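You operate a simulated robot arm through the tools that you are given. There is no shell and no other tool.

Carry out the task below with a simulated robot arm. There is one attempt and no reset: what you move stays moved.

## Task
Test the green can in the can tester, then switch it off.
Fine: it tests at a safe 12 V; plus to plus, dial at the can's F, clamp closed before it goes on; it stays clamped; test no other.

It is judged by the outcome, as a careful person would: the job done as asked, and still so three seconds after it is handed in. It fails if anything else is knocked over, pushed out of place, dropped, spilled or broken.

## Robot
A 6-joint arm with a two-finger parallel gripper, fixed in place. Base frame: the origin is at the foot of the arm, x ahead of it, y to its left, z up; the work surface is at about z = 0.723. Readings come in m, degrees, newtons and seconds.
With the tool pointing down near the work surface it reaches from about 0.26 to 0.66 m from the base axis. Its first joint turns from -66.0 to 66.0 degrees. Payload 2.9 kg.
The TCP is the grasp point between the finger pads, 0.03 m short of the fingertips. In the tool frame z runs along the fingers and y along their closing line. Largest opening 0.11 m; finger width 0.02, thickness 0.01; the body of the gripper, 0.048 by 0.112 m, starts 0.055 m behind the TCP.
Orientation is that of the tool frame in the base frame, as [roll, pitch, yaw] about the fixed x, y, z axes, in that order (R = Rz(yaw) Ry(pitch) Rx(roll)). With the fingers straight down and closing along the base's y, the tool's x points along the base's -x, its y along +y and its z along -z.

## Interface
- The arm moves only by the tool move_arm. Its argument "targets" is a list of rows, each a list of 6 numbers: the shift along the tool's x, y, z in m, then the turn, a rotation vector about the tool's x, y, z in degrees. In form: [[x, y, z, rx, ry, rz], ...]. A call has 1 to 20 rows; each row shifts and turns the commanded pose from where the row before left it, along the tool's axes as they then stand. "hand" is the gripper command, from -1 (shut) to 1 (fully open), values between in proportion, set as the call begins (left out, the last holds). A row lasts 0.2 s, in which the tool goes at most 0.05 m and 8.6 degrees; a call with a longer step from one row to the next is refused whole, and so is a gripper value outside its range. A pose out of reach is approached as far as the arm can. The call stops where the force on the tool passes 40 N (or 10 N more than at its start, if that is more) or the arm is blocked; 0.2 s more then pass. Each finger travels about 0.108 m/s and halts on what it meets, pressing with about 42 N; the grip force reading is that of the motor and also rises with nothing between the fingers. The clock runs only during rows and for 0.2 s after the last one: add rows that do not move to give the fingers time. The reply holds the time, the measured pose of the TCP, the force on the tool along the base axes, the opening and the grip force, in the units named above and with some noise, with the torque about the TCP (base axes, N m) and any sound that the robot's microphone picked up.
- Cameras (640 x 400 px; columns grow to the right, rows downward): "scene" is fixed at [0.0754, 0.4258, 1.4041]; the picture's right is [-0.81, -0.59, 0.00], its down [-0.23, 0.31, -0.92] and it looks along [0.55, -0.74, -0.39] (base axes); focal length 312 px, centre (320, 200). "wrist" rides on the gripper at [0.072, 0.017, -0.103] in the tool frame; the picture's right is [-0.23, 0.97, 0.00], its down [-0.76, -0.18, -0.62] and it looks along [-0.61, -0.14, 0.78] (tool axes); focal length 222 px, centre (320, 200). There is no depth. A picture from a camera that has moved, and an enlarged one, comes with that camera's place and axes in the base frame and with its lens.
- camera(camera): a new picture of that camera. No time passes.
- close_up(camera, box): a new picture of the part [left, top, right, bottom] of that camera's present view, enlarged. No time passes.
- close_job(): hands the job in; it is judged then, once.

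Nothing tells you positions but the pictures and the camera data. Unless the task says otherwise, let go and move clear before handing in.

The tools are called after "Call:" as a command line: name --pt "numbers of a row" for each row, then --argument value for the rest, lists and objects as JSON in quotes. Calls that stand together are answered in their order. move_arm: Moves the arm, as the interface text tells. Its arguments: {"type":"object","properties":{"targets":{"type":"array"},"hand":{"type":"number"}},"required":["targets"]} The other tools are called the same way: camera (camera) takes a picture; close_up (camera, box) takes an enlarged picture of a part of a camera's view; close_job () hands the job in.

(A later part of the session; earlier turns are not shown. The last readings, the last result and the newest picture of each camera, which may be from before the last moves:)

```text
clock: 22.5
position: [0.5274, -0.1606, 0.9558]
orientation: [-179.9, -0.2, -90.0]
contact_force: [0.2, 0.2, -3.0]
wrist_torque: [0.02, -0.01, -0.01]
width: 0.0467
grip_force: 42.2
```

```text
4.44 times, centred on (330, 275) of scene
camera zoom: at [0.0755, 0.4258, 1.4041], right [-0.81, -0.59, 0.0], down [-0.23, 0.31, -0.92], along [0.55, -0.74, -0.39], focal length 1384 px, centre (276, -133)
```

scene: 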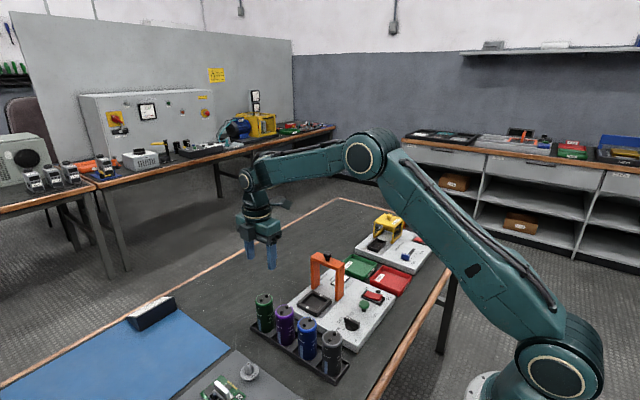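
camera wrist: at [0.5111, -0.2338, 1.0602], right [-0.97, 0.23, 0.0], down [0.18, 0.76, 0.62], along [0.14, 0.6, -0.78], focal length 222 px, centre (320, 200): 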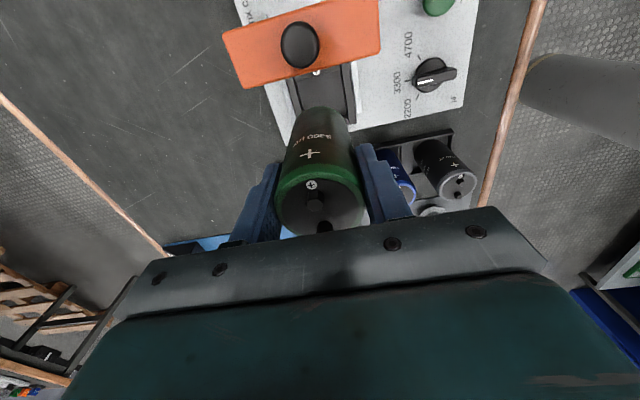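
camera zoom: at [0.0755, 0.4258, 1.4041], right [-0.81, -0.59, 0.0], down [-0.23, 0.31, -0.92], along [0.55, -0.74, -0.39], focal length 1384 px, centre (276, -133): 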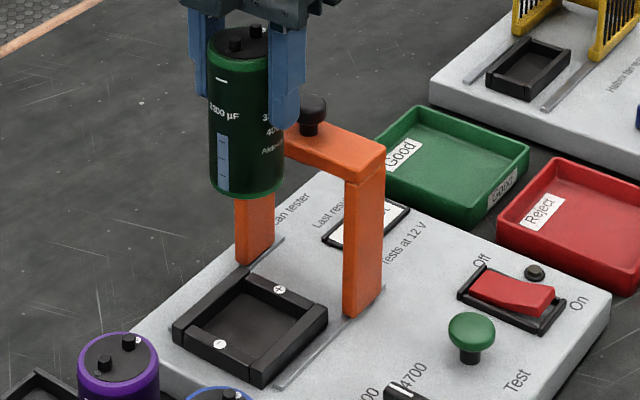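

The views agree that the can is within about 3 mm of the nest centre, so I'll make a small correction. I'll lower it to just above the nest walls and check again.

Call:
move_arm --pt "-0.002 0.0018 0.03 0 0 0" --pt "0 0 0.03 0 0 0" --pt "0 0 0.032 0 0 0" --pt "0 0 0 0 0 0"

Call:
camera --camera "wrist"

Call:
close_up --camera "scene" --box '[280, 220, 380, 330]'

Call:
close_up --camera "wrist" --box '[240, 20, 400, 180]'

```text
clock: 23.5
position: [0.5255, -0.1582, 0.8643]
orientation: [-179.9, -0.3, -90.0]
contact_force: [0.0, 0.0, -2.6]
wrist_torque: [0.0, -0.03, 0.0]
width: 0.0468
grip_force: 41.8
```

```text
taken
camera wrist: at [0.5097, -0.23, 0.9685], right [-0.97, 0.23, 0.0], down [0.18, 0.76, 0.62], along [0.14, 0.6, -0.78], focal length 222 px, centre (320, 200)
```

wrist: 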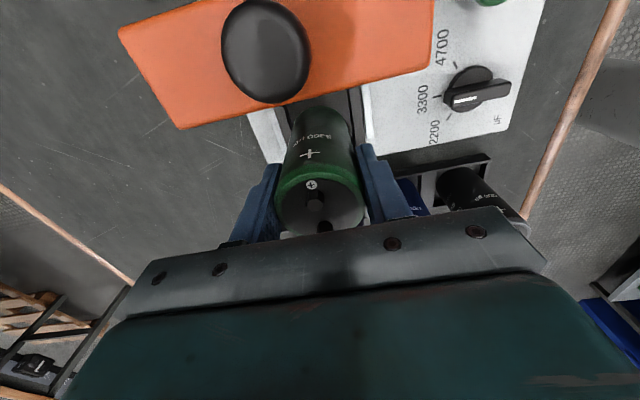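

```text
3.64 times, centred on (330, 275) of scene
camera zoom: at [0.0755, 0.4258, 1.4041], right [-0.81, -0.59, 0.0], down [-0.23, 0.31, -0.92], along [0.55, -0.74, -0.39], focal length 1133 px, centre (284, -73)
```

zoom: 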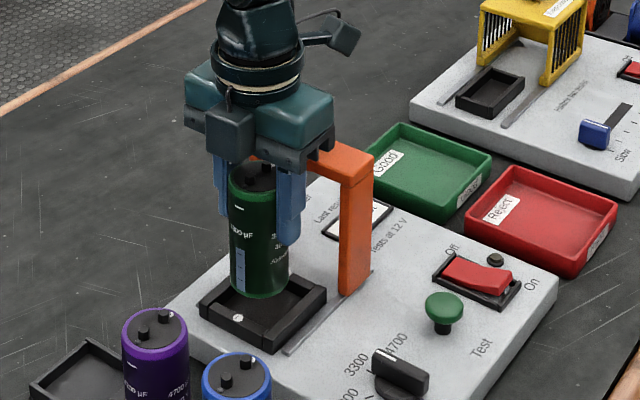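

```text
2.50 times, centred on (320, 100) of wrist
camera zoom: at [0.5097, -0.23, 0.9685], right [-0.97, 0.23, 0.0], down [0.18, 0.76, 0.62], along [0.14, 0.6, -0.78], focal length 555 px, centre (320, 450)
```

zoom: 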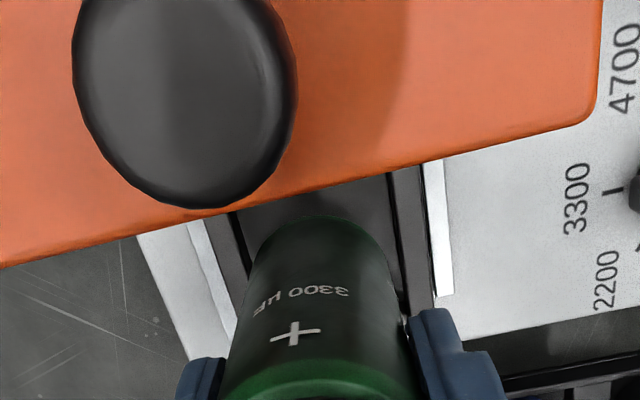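

The can is directly over the pocket in both views. I'll lower it in small steps and watch for contact force.

Call:
move_arm --pt "0 0.001 0.01 0 0 0" --pt "0 0 0.01 0 0 0" --pt "0 0 0.003 0 0 0" --pt "0 0 0 0 0 0"

Call:
close_up --camera "scene" --box '[280, 220, 380, 330]'

```text
clock: 24.5
position: [0.525, -0.1587, 0.8415]
orientation: [-179.9, -0.2, -90.0]
contact_force: [-0.1, 0.3, -3.4]
wrist_torque: [0.04, 0.01, 0.01]
width: 0.0469
grip_force: 42.2
```

```text
3.64 times, centred on (330, 275) of scene
camera zoom: at [0.0755, 0.4258, 1.4041], right [-0.81, -0.59, 0.0], down [-0.23, 0.31, -0.92], along [0.55, -0.74, -0.39], focal length 1133 px, centre (284, -73)
```

zoom: 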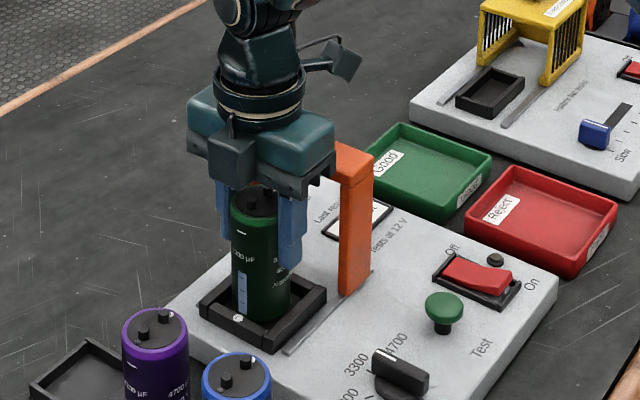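

Call:
move_arm --pt "0 0 0.002 0 0 0" --pt "0 0 0.002 0 0 0" --pt "0 0 0 0 0 0"

Call:
move_arm --pt "0 0 0.0015 0 0 0" --pt "0 0 0.0015 0 0 0" --pt "0 0 0 0 0 0"

```text
clock: 25.3
position: [0.5244, -0.1576, 0.8372]
orientation: [-179.9, -0.2, -90.0]
contact_force: [-0.2, 0.0, -2.0]
wrist_torque: [0.0, -0.01, -0.01]
width: 0.0472
grip_force: 41.5
```

```text
clock: 26.1
position: [0.5246, -0.1563, 0.8344]
orientation: [-179.9, -0.1, -90.0]
contact_force: [-4.5, 2.3, 7.6]
wrist_torque: [0.12, 0.51, 0.0]
width: 0.0468
grip_force: 42.2
```

There's contact now, about 10 N upward. I'll check whether the can is on the pocket floor.

Call:
close_up --camera "scene" --box '[295, 250, 355, 325]'

Call:
close_up --camera "wrist" --box '[240, 60, 400, 240]'

```text
5.33 times, centred on (325, 288) of scene
camera zoom: at [0.0752, 0.4259, 1.4041], right [-0.81, -0.59, 0.0], down [-0.23, 0.31, -0.92], along [0.55, -0.74, -0.39], focal length 1661 px, centre (293, -267)
```

zoom: 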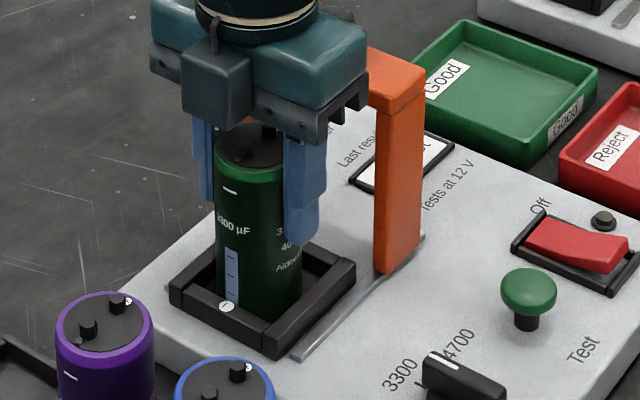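

```text
2.22 times, centred on (320, 150) of wrist
camera zoom: at [0.5089, -0.2297, 0.9395], right [-0.97, 0.23, 0.0], down [0.18, 0.76, 0.62], along [0.14, 0.6, -0.78], focal length 494 px, centre (320, 311)
```

zoom: 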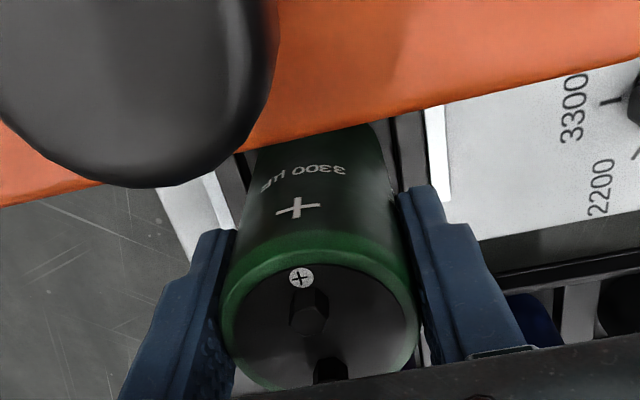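

The can is inside the pocket and resting on its floor, with the near wall hiding its base. I'll open the fingers and rise straight up.

Call:
move_arm --pt "0 0 0 0 0 0" --pt "0 0 0 0 0 0" --pt "0 0 0 0 0 0" --hand 0.2

Call:
close_up --camera "scene" --box '[295, 250, 355, 325]'

```text
clock: 26.9
position: [0.5257, -0.1578, 0.834]
orientation: [-179.8, -0.1, -90.0]
contact_force: [-0.3, 0.1, -0.5]
wrist_torque: [-0.01, 0.0, 0.0]
width: 0.0657
grip_force: 0.0
```

```text
5.33 times, centred on (325, 288) of scene
camera zoom: at [0.0754, 0.4258, 1.4041], right [-0.81, -0.59, 0.0], down [-0.23, 0.31, -0.92], along [0.55, -0.74, -0.39], focal length 1661 px, centre (293, -267)
```

zoom: 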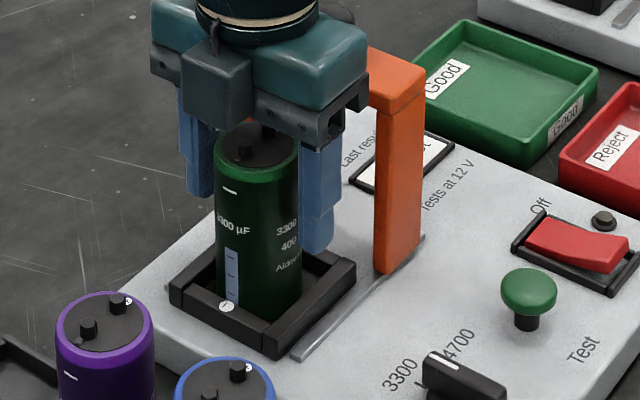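

The can stands upright in the nest without support. Now I'll rise straight up, clear of it.

Call:
move_arm --pt "0 0 -0.02 0 0 0" --pt "0 0 -0.03 0 0 0" --pt "0 0 -0.04 0 0 0" --pt "0 0 -0.045 0 0 0" --pt "0 0 -0.045 0 0 0" --pt "0 0 0 0 0 0"

Call:
camera --camera "wrist"

Call:
close_up --camera "wrist" --box '[210, 0, 410, 170]'

Call:
close_up --camera "scene" --box '[280, 235, 380, 330]'

```text
clock: 28.3
position: [0.5258, -0.1583, 1.0168]
orientation: [-179.9, -0.2, -89.9]
contact_force: [-0.3, 0.0, 0.0]
wrist_torque: [0.01, 0.03, 0.0]
width: 0.0661
grip_force: 0.1
```

```text
taken
camera wrist: at [0.5097, -0.2302, 1.1211], right [-0.97, 0.23, 0.0], down [0.18, 0.76, 0.62], along [0.14, 0.6, -0.78], focal length 222 px, centre (320, 200)
```

wrist: 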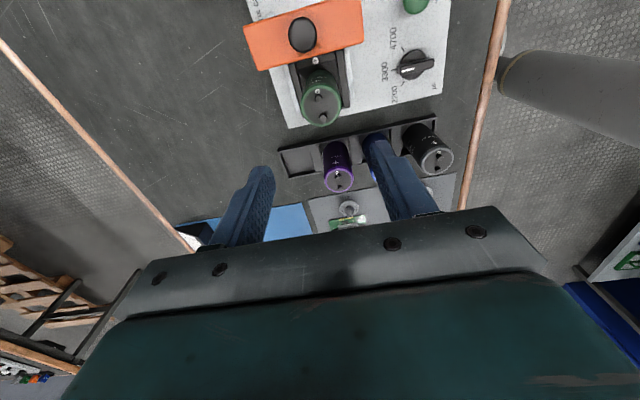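

```text
2.35 times, centred on (310, 85) of wrist
camera zoom: at [0.5097, -0.2302, 1.1211], right [-0.97, 0.23, 0.0], down [0.18, 0.76, 0.62], along [0.14, 0.6, -0.78], focal length 523 px, centre (344, 471)
```

zoom: 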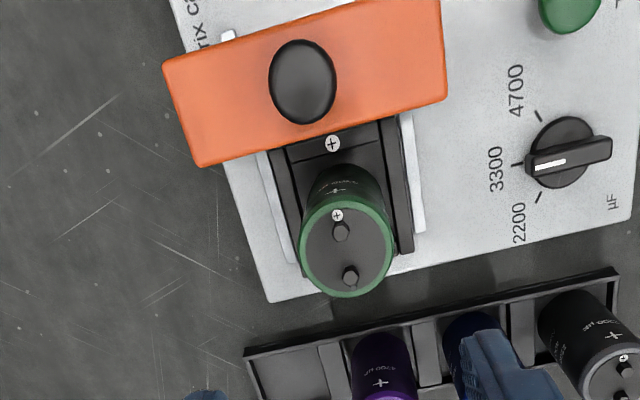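

```text
4.21 times, centred on (330, 282) of scene
camera zoom: at [0.0754, 0.4258, 1.4041], right [-0.81, -0.59, 0.0], down [-0.23, 0.31, -0.92], along [0.55, -0.74, -0.39], focal length 1312 px, centre (278, -147)
```

zoom: 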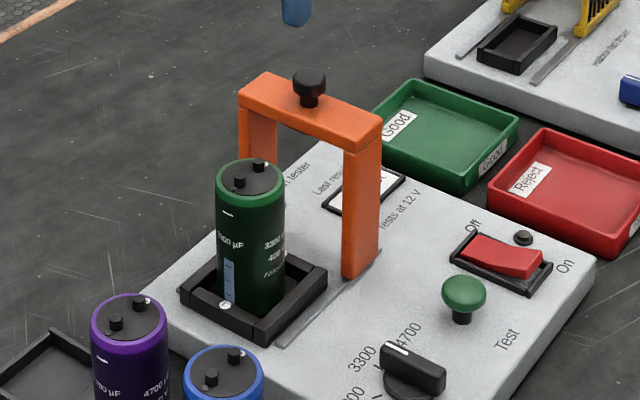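

The can is seated with + toward the nest's + mark. The clamp is a gantry on rails with a knob at about (0.525, -0.2245), which has to slide roughly 65 mm toward +y over the can. I'll go above the knob and turn the fingers to close along y, so one finger pushes squarely behind it.

Call:
move_arm --pt "0.033 0 0 0 0 0" --pt "0.033 0 0 0 0 0" --pt "0 0 0 0 0 7.5" --pt "0 0 0 0 0 7.5" --pt "0 0 0 0 0 7.5" --pt "0 0 0 0 0 7.5" --pt "0 0 0 0 0 7.5" --pt "0 0 0 0 0 7.5" --pt "0 0 0 0 0 7.5" --pt "0 0 0 0 0 7.5" --pt "0 0 0 0 0 7.5" --pt "0 0 0 0 0 7.5" --pt "0 0 0 0 0 7.5" --pt "0 0 0 0 0 7.5" --pt "0 0 0.035 0 0 0" --pt "0 0 0 0 0 0" --hand -0.1

Call:
camera --camera "wrist"

Call:
close_up --camera "wrist" --box '[240, 60, 400, 220]'

Call:
close_up --camera "scene" --box '[280, 220, 380, 320]'

```text
clock: 31.7
position: [0.5274, -0.2244, 0.9795]
orientation: [-179.8, 0.1, 179.8]
contact_force: [0.7, -0.9, 0.2]
wrist_torque: [0.01, -0.05, -0.01]
width: 0.0493
grip_force: 0.1
```

```text
taken
camera wrist: at [0.4546, -0.2064, 1.0833], right [0.23, 0.97, 0.0], down [0.76, -0.18, 0.63], along [0.61, -0.14, -0.78], focal length 222 px, centre (320, 200)
```

wrist: 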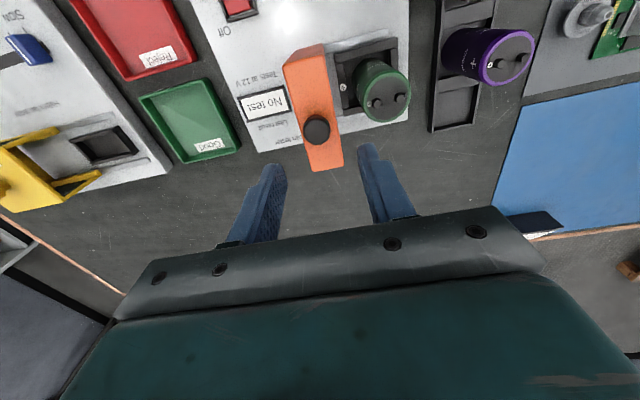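

```text
2.50 times, centred on (320, 140) of wrist
camera zoom: at [0.4546, -0.2064, 1.0833], right [0.23, 0.97, 0.0], down [0.76, -0.18, 0.63], along [0.61, -0.14, -0.78], focal length 555 px, centre (320, 350)
```

zoom: 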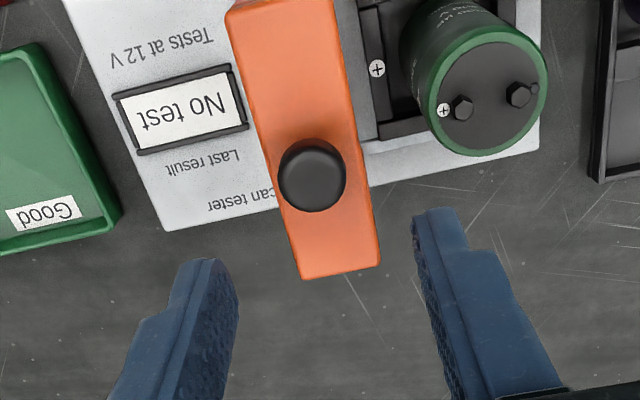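

```text
4.00 times, centred on (330, 270) of scene
camera zoom: at [0.0754, 0.4258, 1.4041], right [-0.81, -0.59, 0.0], down [-0.23, 0.31, -0.92], along [0.55, -0.74, -0.39], focal length 1246 px, centre (280, -80)
```

zoom: 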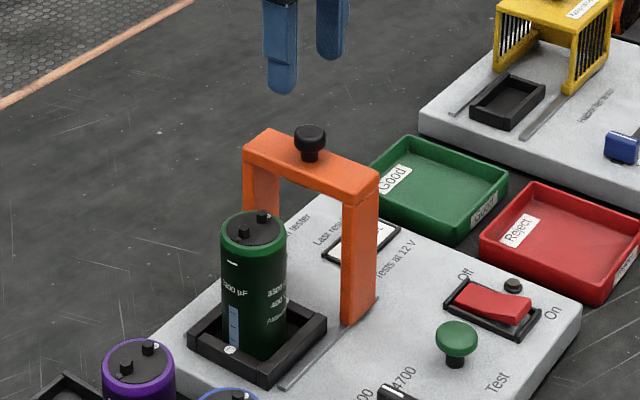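

The knob's cap is about 22 mm wide with its top near z 0.90. I'll correct by a few millimetres, lower so the tips stop just above the crossbar, and close on the knob.

Call:
move_arm --pt "0.003 -0.0015 0.02 0 0 0" --pt "0 0 0.025 0 0 0" --pt "0 0 0.02 0 0 0" --pt "0 0 0 0 0 0"

Call:
camera --camera "wrist"

Call:
close_up --camera "scene" --box '[280, 220, 380, 320]'

```text
clock: 32.7
position: [0.5237, -0.225, 0.914]
orientation: [-179.8, 0.1, 179.9]
contact_force: [0.4, 1.2, -0.6]
wrist_torque: [0.02, 0.02, 0.0]
width: 0.0496
grip_force: 0.1
```

```text
taken
camera wrist: at [0.4508, -0.208, 1.0177], right [0.23, 0.97, 0.0], down [0.76, -0.18, 0.63], along [0.61, -0.14, -0.78], focal length 222 px, centre (320, 200)
```

wrist: 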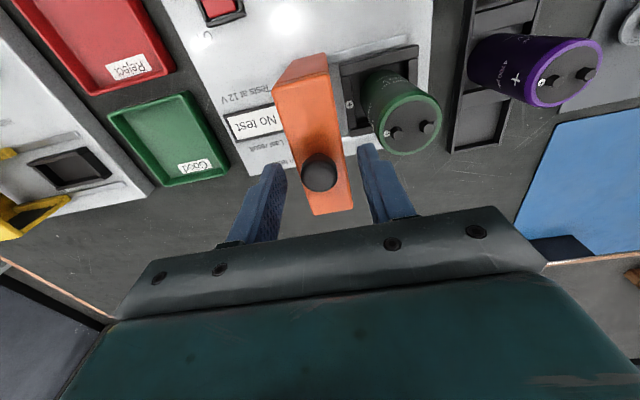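

```text
4.00 times, centred on (330, 270) of scene
camera zoom: at [0.0754, 0.4258, 1.4041], right [-0.81, -0.59, 0.0], down [-0.23, 0.31, -0.92], along [0.55, -0.74, -0.39], focal length 1246 px, centre (280, -80)
```

zoom: 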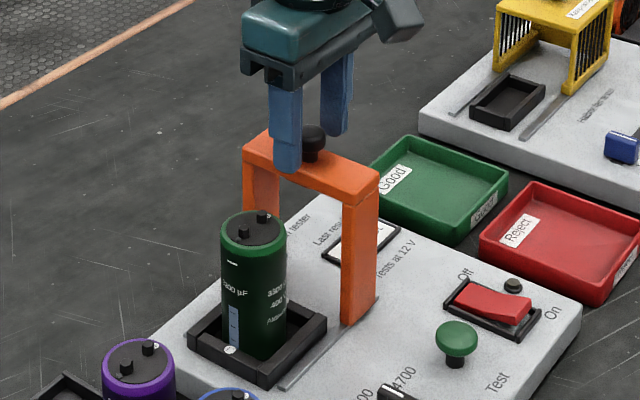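

The knob is centred between the fingers with the tips above the crossbar. I'll lower 3 mm and close on it.

Call:
move_arm --pt "0 0 0.003 0 0 0" --pt "0 0 0 0 0 0"

Call:
move_arm --pt "0 0 0 0 0 0" --pt "0 0 0 0 0 0" --pt "0 0 0 0 0 0" --hand -1

Call:
camera --camera "wrist"

Call:
close_up --camera "scene" --box '[280, 220, 380, 320]'

```text
clock: 33.3
position: [0.5227, -0.224, 0.9113]
orientation: [-179.8, 0.1, 180.0]
contact_force: [0.2, 0.0, -0.1]
wrist_torque: [-0.02, -0.01, 0.02]
width: 0.0496
grip_force: 0.1
```

```text
clock: 34.1
position: [0.5219, -0.2246, 0.9109]
orientation: [-179.8, 0.1, -180.0]
contact_force: [-0.6, -2.0, -2.3]
wrist_torque: [0.04, -0.42, -0.02]
width: 0.0236
grip_force: 45.3
```

```text
taken
camera wrist: at [0.4508, -0.2081, 1.0147], right [0.23, 0.97, 0.0], down [0.76, -0.18, 0.63], along [0.61, -0.14, -0.78], focal length 222 px, centre (320, 200)
```

wrist: 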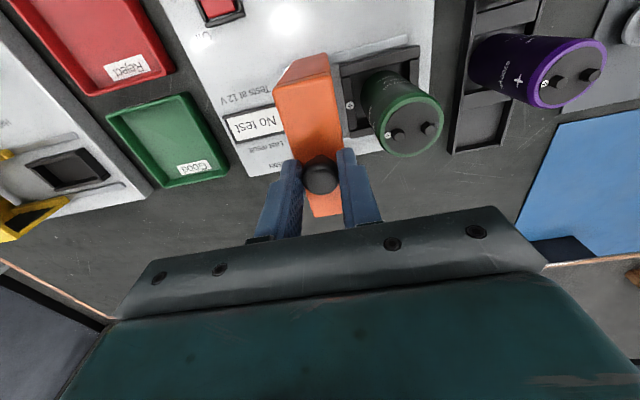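

```text
4.00 times, centred on (330, 270) of scene
camera zoom: at [0.0754, 0.4257, 1.4042], right [-0.81, -0.59, 0.0], down [-0.23, 0.31, -0.92], along [0.55, -0.74, -0.39], focal length 1246 px, centre (280, -80)
```

zoom: 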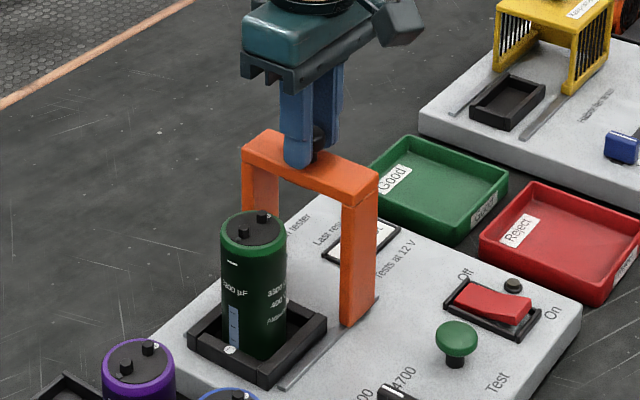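

I have the knob (23.6 mm). I'll slide the clamp slowly toward +y and watch the force.

Call:
move_arm --pt "0 0.005 0 0 0 0" --pt "0 0.005 0 0 0 0" --pt "0 0.005 0 0 0 0" --pt "0 0.005 0 0 0 0" --pt "0 0 0 0 0 0"

Call:
close_up --camera "scene" --box '[280, 220, 380, 320]'

```text
clock: 35.3
position: [0.5235, -0.204, 0.9112]
orientation: [-179.9, 0.0, -180.0]
contact_force: [7.4, -0.5, -22.1]
wrist_torque: [0.01, -1.1, -0.06]
width: 0.0235
grip_force: 45.1
```

```text
4.00 times, centred on (330, 270) of scene
camera zoom: at [0.0759, 0.4256, 1.4042], right [-0.81, -0.59, 0.0], down [-0.23, 0.31, -0.92], along [0.55, -0.74, -0.39], focal length 1246 px, centre (280, -80)
```

zoom: 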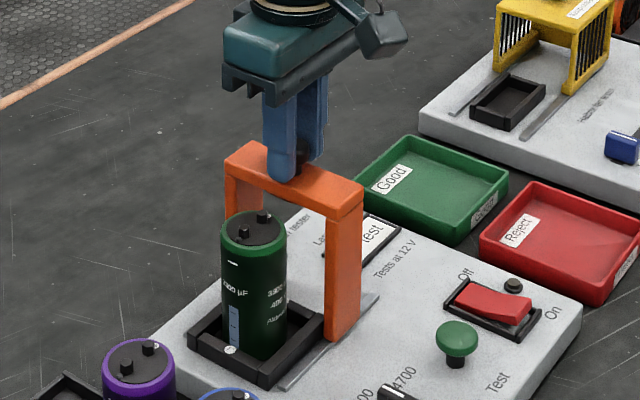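

The clamp slides with the gripper, but I'm pulling up on it by about 20 N. I'll ease down slightly and continue.

Call:
move_arm --pt "0 0 0.001 0 0 0" --pt "0 0 0 0 0 0"

```text
clock: 35.9
position: [0.5229, -0.204, 0.9108]
orientation: [-180.0, 0.0, 179.9]
contact_force: [8.0, 2.1, -14.6]
wrist_torque: [0.16, 0.49, 0.07]
width: 0.0238
grip_force: 45.2
```

Call:
move_arm --pt "0.0005 0.005 0.0005 0 0 0" --pt "0 0.005 0.0005 0 0 0" --pt "0 0.005 0.0002 0 0 0" --pt "0 0.005 0.0002 0 0 0" --pt "0 0 0 0 0 0"

Call:
close_up --camera "scene" --box '[280, 220, 380, 320]'

Call:
camera --camera "wrist"

```text
clock: 37.1
position: [0.5229, -0.1854, 0.9108]
orientation: [-179.7, 0.4, 180.0]
contact_force: [11.9, -1.2, 8.8]
wrist_torque: [0.11, 0.25, -0.03]
width: 0.0236
grip_force: 44.6
```

```text
4.00 times, centred on (330, 270) of scene
camera zoom: at [0.0756, 0.4258, 1.4041], right [-0.81, -0.59, 0.0], down [-0.23, 0.31, -0.92], along [0.55, -0.74, -0.39], focal length 1246 px, centre (280, -80)
```

zoom: 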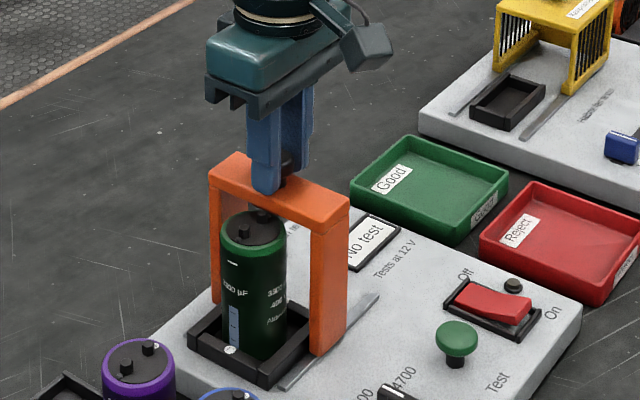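

```text
taken
camera wrist: at [0.4501, -0.1684, 1.0143], right [0.23, 0.97, 0.0], down [0.76, -0.17, 0.63], along [0.61, -0.15, -0.78], focal length 222 px, centre (320, 200)
```

wrist: 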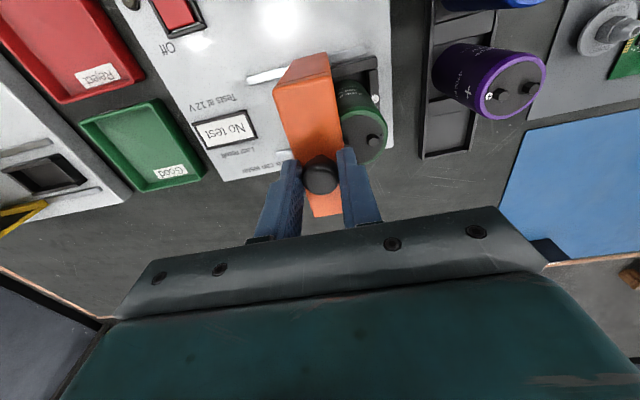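

The clamp is partly over the can and the can is undisturbed. I'll carry on toward the nest centre with small corrections for side force.

Call:
move_arm --pt "-0.0008 0.003 -0.0003 0 0 0" --pt "0 0.004 0 0 0 0" --pt "0 0.004 0 0 0 0" --pt "0 0.004 0 0 0 0" --pt "0 0 0 0 0 0"

Call:
close_up --camera "scene" --box '[280, 220, 380, 320]'

```text
clock: 38.3
position: [0.5226, -0.17, 0.9105]
orientation: [-179.7, 0.3, -180.0]
contact_force: [3.6, -1.9, 23.2]
wrist_torque: [0.05, -0.41, 0.01]
width: 0.0235
grip_force: 45.3
```

```text
4.00 times, centred on (330, 270) of scene
camera zoom: at [0.0751, 0.4259, 1.4041], right [-0.81, -0.59, 0.0], down [-0.23, 0.31, -0.92], along [0.55, -0.74, -0.39], focal length 1246 px, centre (280, -80)
```

zoom: 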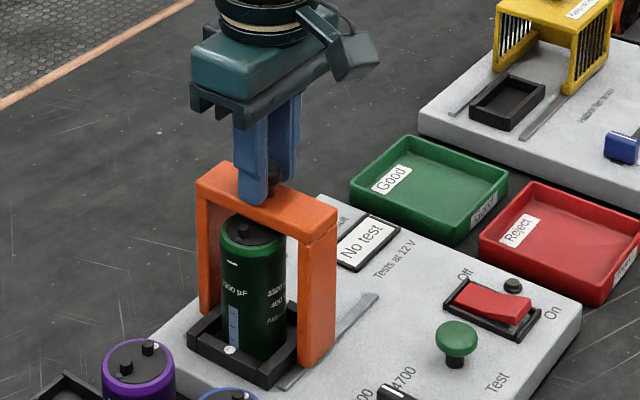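

Call:
move_arm --pt "0 0 -0.0012 0 0 0" --pt "0 0.003 -0.0002 0 0 0" --pt "0 0.003 -0.0002 0 0 0" --pt "0 0.003 0 0 0 0" --pt "0 0 0 0 0 0"

Call:
close_up --camera "scene" --box '[280, 220, 380, 320]'

Call:
camera --camera "wrist"

```text
clock: 39.5
position: [0.5234, -0.1617, 0.9107]
orientation: [-179.7, 0.2, 180.0]
contact_force: [7.1, -1.8, 4.3]
wrist_torque: [-0.02, -0.82, -0.08]
width: 0.0236
grip_force: 45.1
```

```text
4.00 times, centred on (330, 270) of scene
camera zoom: at [0.0755, 0.4258, 1.4041], right [-0.81, -0.59, 0.0], down [-0.23, 0.31, -0.92], along [0.55, -0.74, -0.39], focal length 1246 px, centre (280, -80)
```

zoom: 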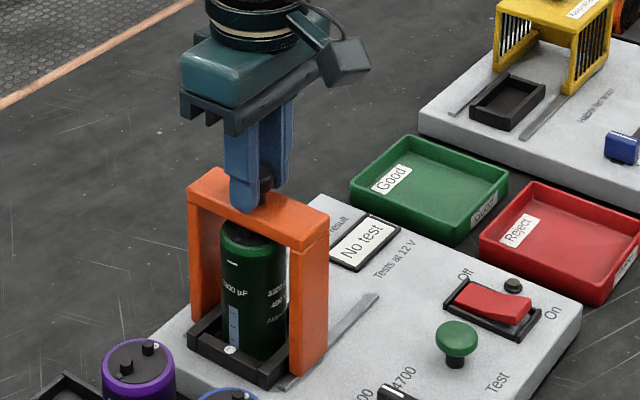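

```text
taken
camera wrist: at [0.4507, -0.1437, 1.0147], right [0.23, 0.97, 0.0], down [0.76, -0.18, 0.62], along [0.61, -0.14, -0.78], focal length 222 px, centre (320, 200)
```

wrist: 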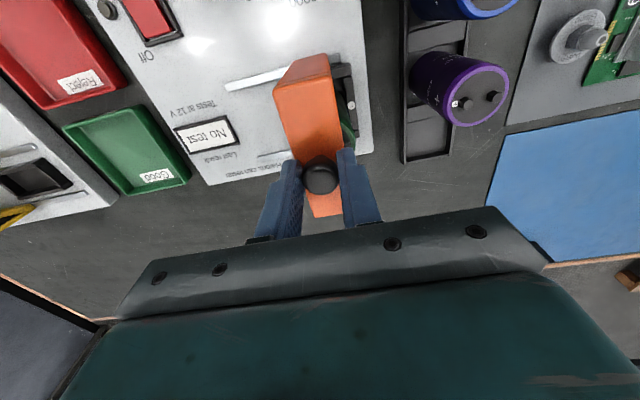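

The clamp is nearly centred over the nest. I'll push on gently to find the end stop.

Call:
move_arm --pt "-0.0005 0.002 -0.0002 0 0 0" --pt "0 0.002 0 0 0 0" --pt "0 0 0 0 0 0"

```text
clock: 40.3
position: [0.5229, -0.1598, 0.9102]
orientation: [-179.7, 0.1, 179.6]
contact_force: [8.8, -28.4, -3.6]
wrist_torque: [-0.39, 0.68, 0.01]
width: 0.0236
grip_force: 45.0
```

A firm stop came at y≈-0.160 (28 N), right over the nest centre, so the clamp is fully closed. I'll release the knob, rise and inspect.

Call:
move_arm --pt "0 0 0 0 0 0" --pt "0 0 0 0 0 0" --pt "0 0 0 0 0 0" --hand -0.1

Call:
move_arm --pt "0 0 -0.02 0 0 0" --pt "0 0 -0.04 0 0 0" --pt "0 0 -0.04 0 0 0" --pt "0 0 0 0 0 0"

Call:
camera --camera "wrist"

Call:
close_up --camera "wrist" --box '[220, 40, 400, 200]'

Call:
close_up --camera "scene" --box '[280, 230, 390, 335]'

```text
clock: 41.1
position: [0.5233, -0.156, 0.9108]
orientation: [-179.9, 0.1, -180.0]
contact_force: [0.3, -0.3, -0.1]
wrist_torque: [0.0, -0.01, 0.0]
width: 0.0495
grip_force: 0.0
```

```text
clock: 42.1
position: [0.5229, -0.1548, 1.0122]
orientation: [-179.8, 0.1, 180.0]
contact_force: [0.0, -0.4, -1.1]
wrist_torque: [0.0, 0.03, 0.03]
width: 0.0496
grip_force: 0.0
```

```text
taken
camera wrist: at [0.4511, -0.1385, 1.1156], right [0.23, 0.97, 0.0], down [0.76, -0.18, 0.63], along [0.61, -0.14, -0.78], focal length 222 px, centre (320, 200)
```

wrist: 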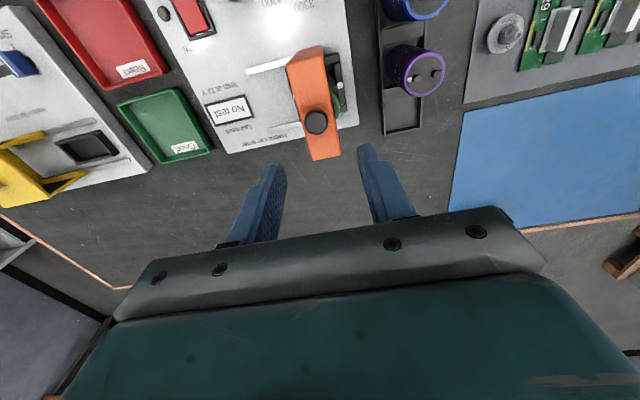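

```text
2.50 times, centred on (310, 120) of wrist
camera zoom: at [0.4511, -0.1385, 1.1156], right [0.23, 0.97, 0.0], down [0.76, -0.18, 0.63], along [0.61, -0.14, -0.78], focal length 555 px, centre (345, 400)
```

zoom: 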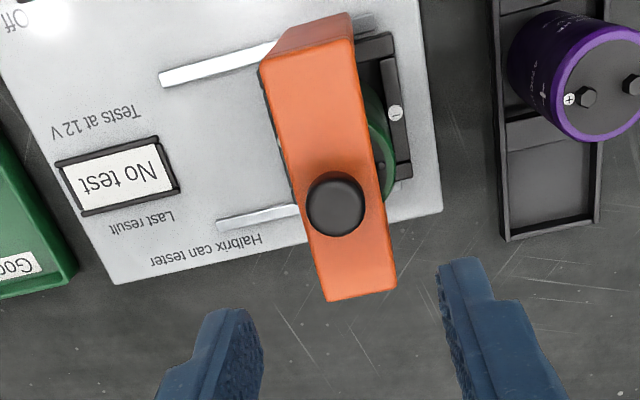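

```text
3.81 times, centred on (335, 282) of scene
camera zoom: at [0.0754, 0.4258, 1.4041], right [-0.81, -0.59, 0.0], down [-0.23, 0.31, -0.92], along [0.55, -0.74, -0.39], focal length 1187 px, centre (263, -114)
```

zoom: 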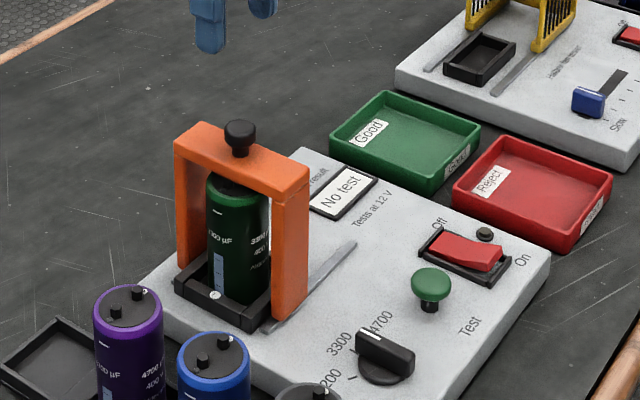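

The clamp is closed over the can. Next is the rocker switch near (0.398, -0.293); its raised end is the On side, nearest the base. I'll close the fingers, move above it and look closely.

Call:
move_arm --pt "0.0246 -0.0276 0.01 0 0 0" --pt "0.0246 -0.0276 0.01 0 0 0" --pt "0.0246 -0.0276 0.01 0 0 0" --pt "0.0246 -0.0276 0.01 0 0 0" --pt "0.0246 -0.0276 0.01 0 0 0" --pt "0 0 0.04 0 0 0" --pt "0 0 0 0 0 0" --hand -1

Call:
camera --camera "wrist"

Call:
close_up --camera "wrist" --box '[240, 40, 420, 180]'

Call:
close_up --camera "scene" --box '[350, 260, 420, 320]'

```text
clock: 43.7
position: [0.3995, -0.2947, 0.9203]
orientation: [-179.9, 0.1, -179.9]
contact_force: [1.1, -0.2, 0.9]
wrist_torque: [-0.03, -0.02, -0.02]
width: 0.0001
grip_force: 37.8
```

```text
taken
camera wrist: at [0.3265, -0.2769, 1.0243], right [0.23, 0.97, 0.0], down [0.76, -0.18, 0.62], along [0.61, -0.14, -0.78], focal length 222 px, centre (320, 200)
```

wrist: 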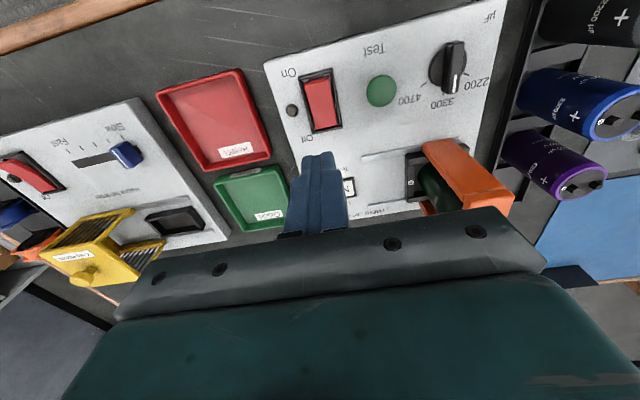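

```text
2.86 times, centred on (330, 110) of wrist
camera zoom: at [0.3265, -0.2769, 1.0243], right [0.23, 0.97, 0.0], down [0.76, -0.18, 0.62], along [0.61, -0.14, -0.78], focal length 635 px, centre (291, 457)
```

zoom: 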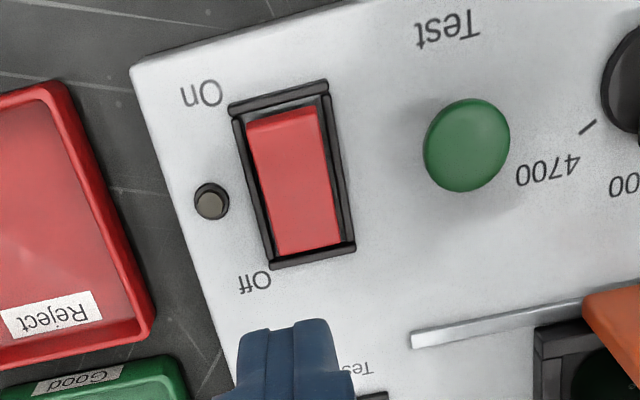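

```text
6.67 times, centred on (385, 290) of scene
camera zoom: at [0.0754, 0.4258, 1.4041], right [-0.81, -0.59, 0.0], down [-0.23, 0.31, -0.92], along [0.55, -0.74, -0.39], focal length 2076 px, centre (-113, -400)
```

zoom: 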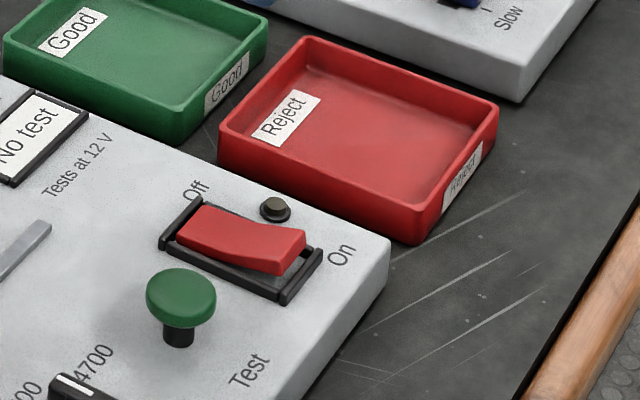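

The lamp is dark and the On end is raised, so the switch is Off. The rocker spans x≈0.375–0.426 at y≈-0.292. I'll come down over the On half at x≈0.386.

Call:
move_arm --pt "0.013 0.002 0.03 0 0 0" --pt "0 0 0.04 0 0 0" --pt "0 0 0.035 0 0 0" --pt "0 0 0 0 0 0"

Call:
camera --camera "wrist"

Call:
close_up --camera "scene" --box '[350, 250, 420, 320]'

```text
clock: 44.7
position: [0.3871, -0.2946, 0.8161]
orientation: [-179.8, 0.1, -180.0]
contact_force: [0.4, 0.3, -0.3]
wrist_torque: [-0.01, 0.0, 0.03]
width: 0.0
grip_force: 37.5
```

```text
taken
camera wrist: at [0.3151, -0.2765, 0.9201], right [0.23, 0.97, 0.0], down [0.76, -0.18, 0.63], along [0.61, -0.14, -0.78], focal length 222 px, centre (320, 200)
```

wrist: 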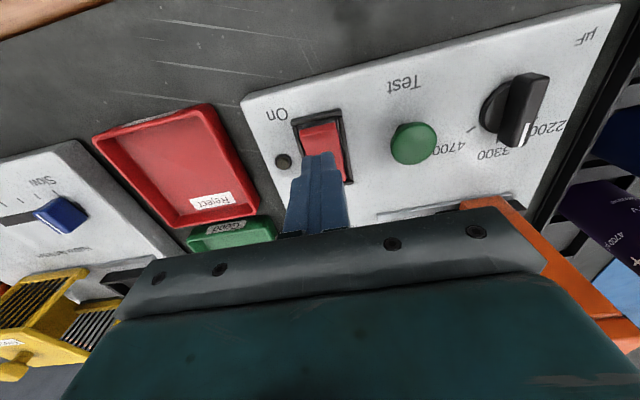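

```text
5.71 times, centred on (385, 285) of scene
camera zoom: at [0.0754, 0.4258, 1.4041], right [-0.81, -0.59, 0.0], down [-0.23, 0.31, -0.92], along [0.55, -0.74, -0.39], focal length 1780 px, centre (-51, -286)
```

zoom: 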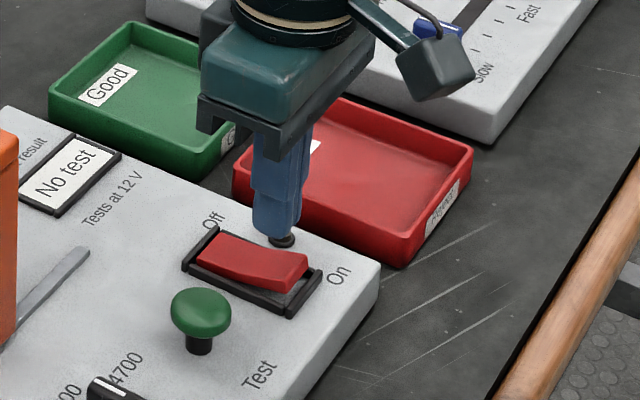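

The fingertips line up with the On end of the rocker. I'll press down in small steps.

Call:
move_arm --pt "0 0.001 0.008 0 0 0" --pt "0 0 0.006 0 0 0" --pt "0 0 0.004 0 0 0" --pt "0 0 0 0 0 0"

Call:
close_up --camera "scene" --box '[350, 250, 420, 320]'

```text
clock: 45.7
position: [0.3879, -0.2915, 0.799]
orientation: [-179.8, 0.0, 180.0]
contact_force: [-0.2, 0.2, -0.7]
wrist_torque: [0.01, -0.01, -0.02]
width: 0.0
grip_force: 37.5
```

```text
5.71 times, centred on (385, 285) of scene
camera zoom: at [0.0754, 0.4258, 1.4041], right [-0.81, -0.59, 0.0], down [-0.23, 0.31, -0.92], along [0.55, -0.74, -0.39], focal length 1780 px, centre (-51, -286)
```

zoom: 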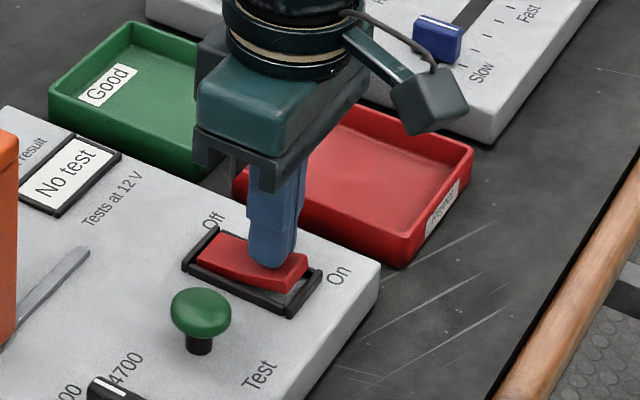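

Call:
move_arm --pt "0 0 0.002 0 0 0" --pt "0 0 0.002 0 0 0" --pt "0 0 0 0 0 0"

Call:
close_up --camera "scene" --box '[350, 250, 420, 320]'

```text
clock: 46.5
position: [0.3877, -0.2925, 0.7947]
orientation: [-179.9, 0.2, 180.0]
contact_force: [0.6, -0.2, 1.4]
wrist_torque: [-0.01, 0.01, -0.03]
width: 0.0
grip_force: 37.3
```

```text
5.71 times, centred on (385, 285) of scene
camera zoom: at [0.0754, 0.4258, 1.4041], right [-0.81, -0.59, 0.0], down [-0.23, 0.31, -0.92], along [0.55, -0.74, -0.39], focal length 1780 px, centre (-51, -286)
```

zoom: 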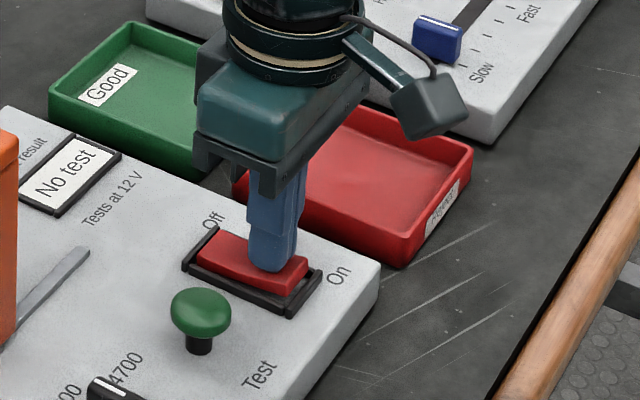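

The rocker is starting to tip. I'll keep pressing in 2 mm steps.

Call:
move_arm --pt "0 0 0.002 0 0 0" --pt "0 0 0.002 0 0 0" --pt "0 0 0 0 0 0"

Call:
close_up --camera "scene" --box '[350, 250, 420, 320]'

```text
clock: 47.5
position: [0.3883, -0.2913, 0.792]
orientation: [-179.8, 0.1, 180.0]
contact_force: [-3.5, 1.3, 6.3]
wrist_torque: [0.08, 0.06, 0.03]
width: 0.0002
grip_force: 37.6
stopped in row 3: the force on the tool passed its limit at 42 N (the readings are from after the stop); the commanded pose is now the measured one
```

```text
5.71 times, centred on (385, 285) of scene
camera zoom: at [0.0753, 0.4259, 1.4041], right [-0.81, -0.59, 0.0], down [-0.23, 0.31, -0.92], along [0.55, -0.74, -0.39], focal length 1780 px, centre (-51, -286)
```

zoom: 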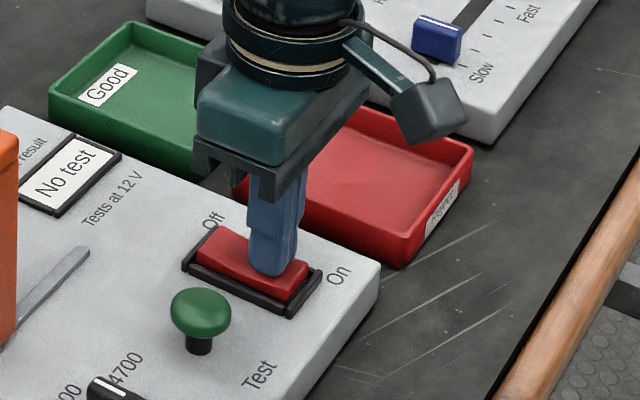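

The rocker has bottomed out at 42 N. I'll lift off and check the rocker and lamp.

Call:
move_arm --pt "0 0 -0.02 0 0 0" --pt "0 0 -0.04 0 0 0" --pt "0 0 -0.04 0 0 0" --pt "0 0 0 0 0 0"

Call:
close_up --camera "scene" --box '[340, 250, 420, 320]'

Call:
camera --camera "wrist"

Call:
close_up --camera "wrist" --box '[260, 40, 440, 180]'

```text
clock: 48.5
position: [0.3859, -0.2917, 0.892]
orientation: [-179.9, 0.1, 180.0]
contact_force: [0.0, -0.1, -0.7]
wrist_torque: [0.02, 0.02, 0.03]
width: 0.0002
grip_force: 37.5
```

```text
5.71 times, centred on (380, 285) of scene
camera zoom: at [0.0754, 0.4258, 1.4041], right [-0.81, -0.59, 0.0], down [-0.23, 0.31, -0.92], along [0.55, -0.74, -0.39], focal length 1780 px, centre (-23, -286)
```

zoom: 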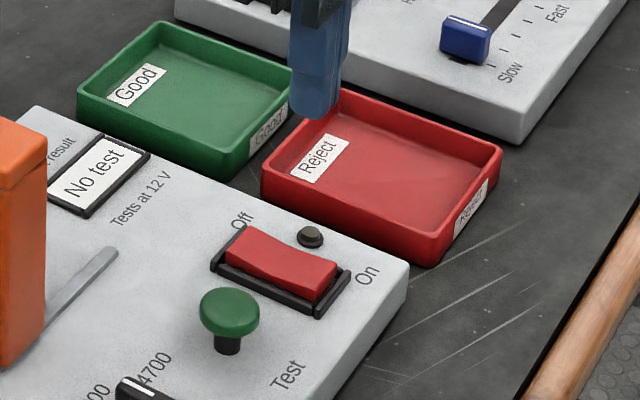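

```text
taken
camera wrist: at [0.3151, -0.2744, 0.9963], right [0.23, 0.97, 0.0], down [0.76, -0.18, 0.62], along [0.61, -0.14, -0.78], focal length 222 px, centre (320, 200)
```

wrist: 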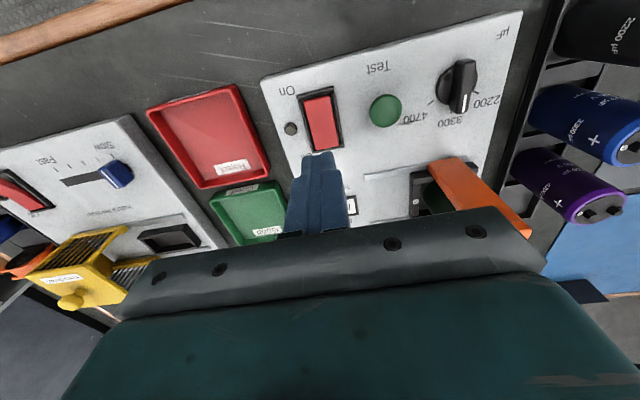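

```text
2.86 times, centred on (350, 110) of wrist
camera zoom: at [0.3151, -0.2744, 0.9963], right [0.23, 0.97, 0.0], down [0.76, -0.18, 0.62], along [0.61, -0.14, -0.78], focal length 635 px, centre (234, 457)
```

zoom: 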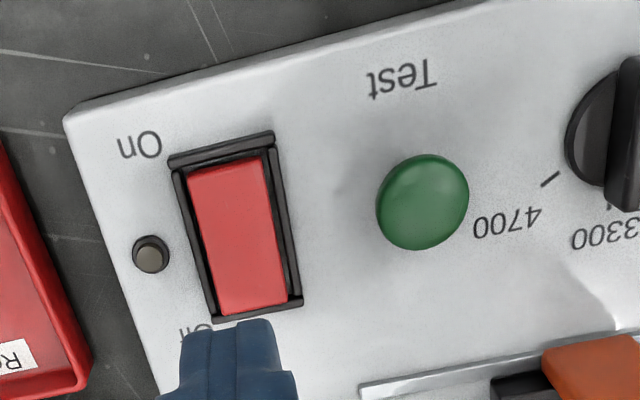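

Call:
close_up --camera "scene" --box '[360, 275, 395, 310]'

Call:
close_up --camera "wrist" --box '[275, 75, 355, 160]'

```text
11.43 times, centred on (378, 292) of scene
camera zoom: at [0.0754, 0.4258, 1.4041], right [-0.81, -0.59, 0.0], down [-0.23, 0.31, -0.92], along [0.55, -0.74, -0.39], focal length 3560 px, centre (-337, -857)
```

zoom: 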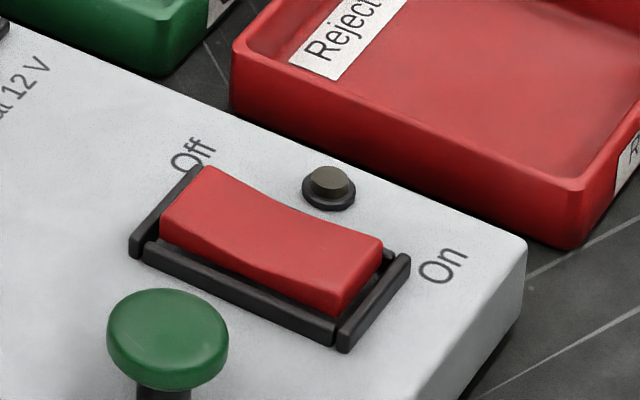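

```text
4.71 times, centred on (315, 118) of wrist
camera zoom: at [0.3151, -0.2744, 0.9963], right [0.23, 0.97, 0.0], down [0.76, -0.18, 0.62], along [0.61, -0.14, -0.78], focal length 1045 px, centre (344, 588)
```

zoom: 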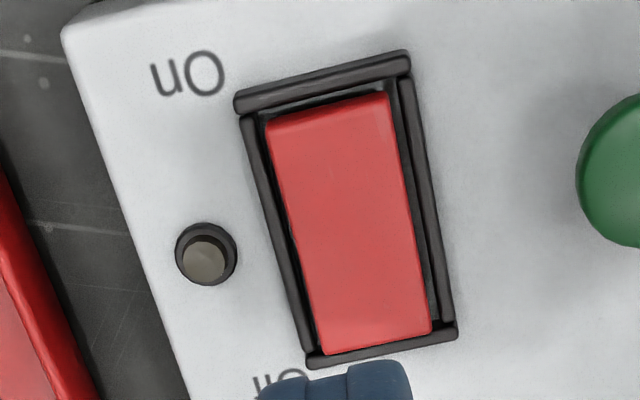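

The rocker has only come level: the lamp is dark and I heard no click, so it isn't on yet. I'll press again slightly further out toward its On end for more leverage.

Call:
move_arm --pt "0.003 0 0.04 0 0 0" --pt "0 0 0.04 0 0 0" --pt "0 0 0.014 0 0 0" --pt "0 0 0 0 0 0"

Call:
camera --camera "wrist"

Call:
close_up --camera "wrist" --box '[275, 75, 395, 180]'

```text
clock: 49.5
position: [0.3844, -0.2915, 0.7955]
orientation: [-179.8, 0.1, 180.0]
contact_force: [-0.5, -0.9, 0.4]
wrist_torque: [-0.03, 0.03, 0.02]
width: 0.0
grip_force: 37.4
```

```text
taken
camera wrist: at [0.3127, -0.2751, 0.8997], right [0.23, 0.97, 0.0], down [0.76, -0.18, 0.63], along [0.61, -0.15, -0.78], focal length 222 px, centre (320, 200)
```

wrist: 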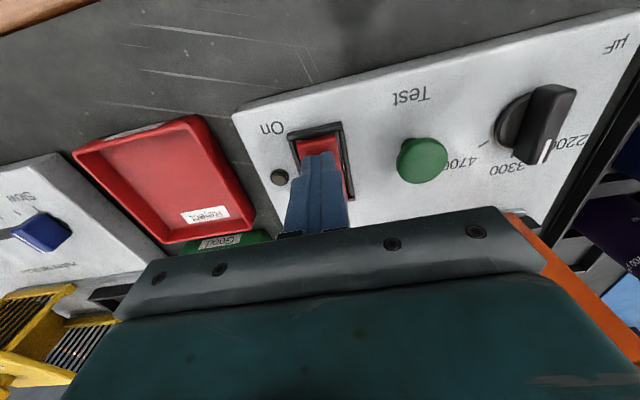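

```text
3.81 times, centred on (335, 128) of wrist
camera zoom: at [0.3127, -0.2751, 0.8997], right [0.23, 0.97, 0.0], down [0.76, -0.18, 0.63], along [0.61, -0.15, -0.78], focal length 846 px, centre (263, 476)
```

zoom: 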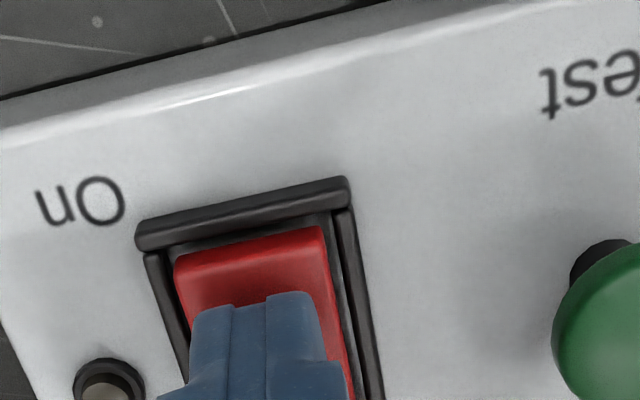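

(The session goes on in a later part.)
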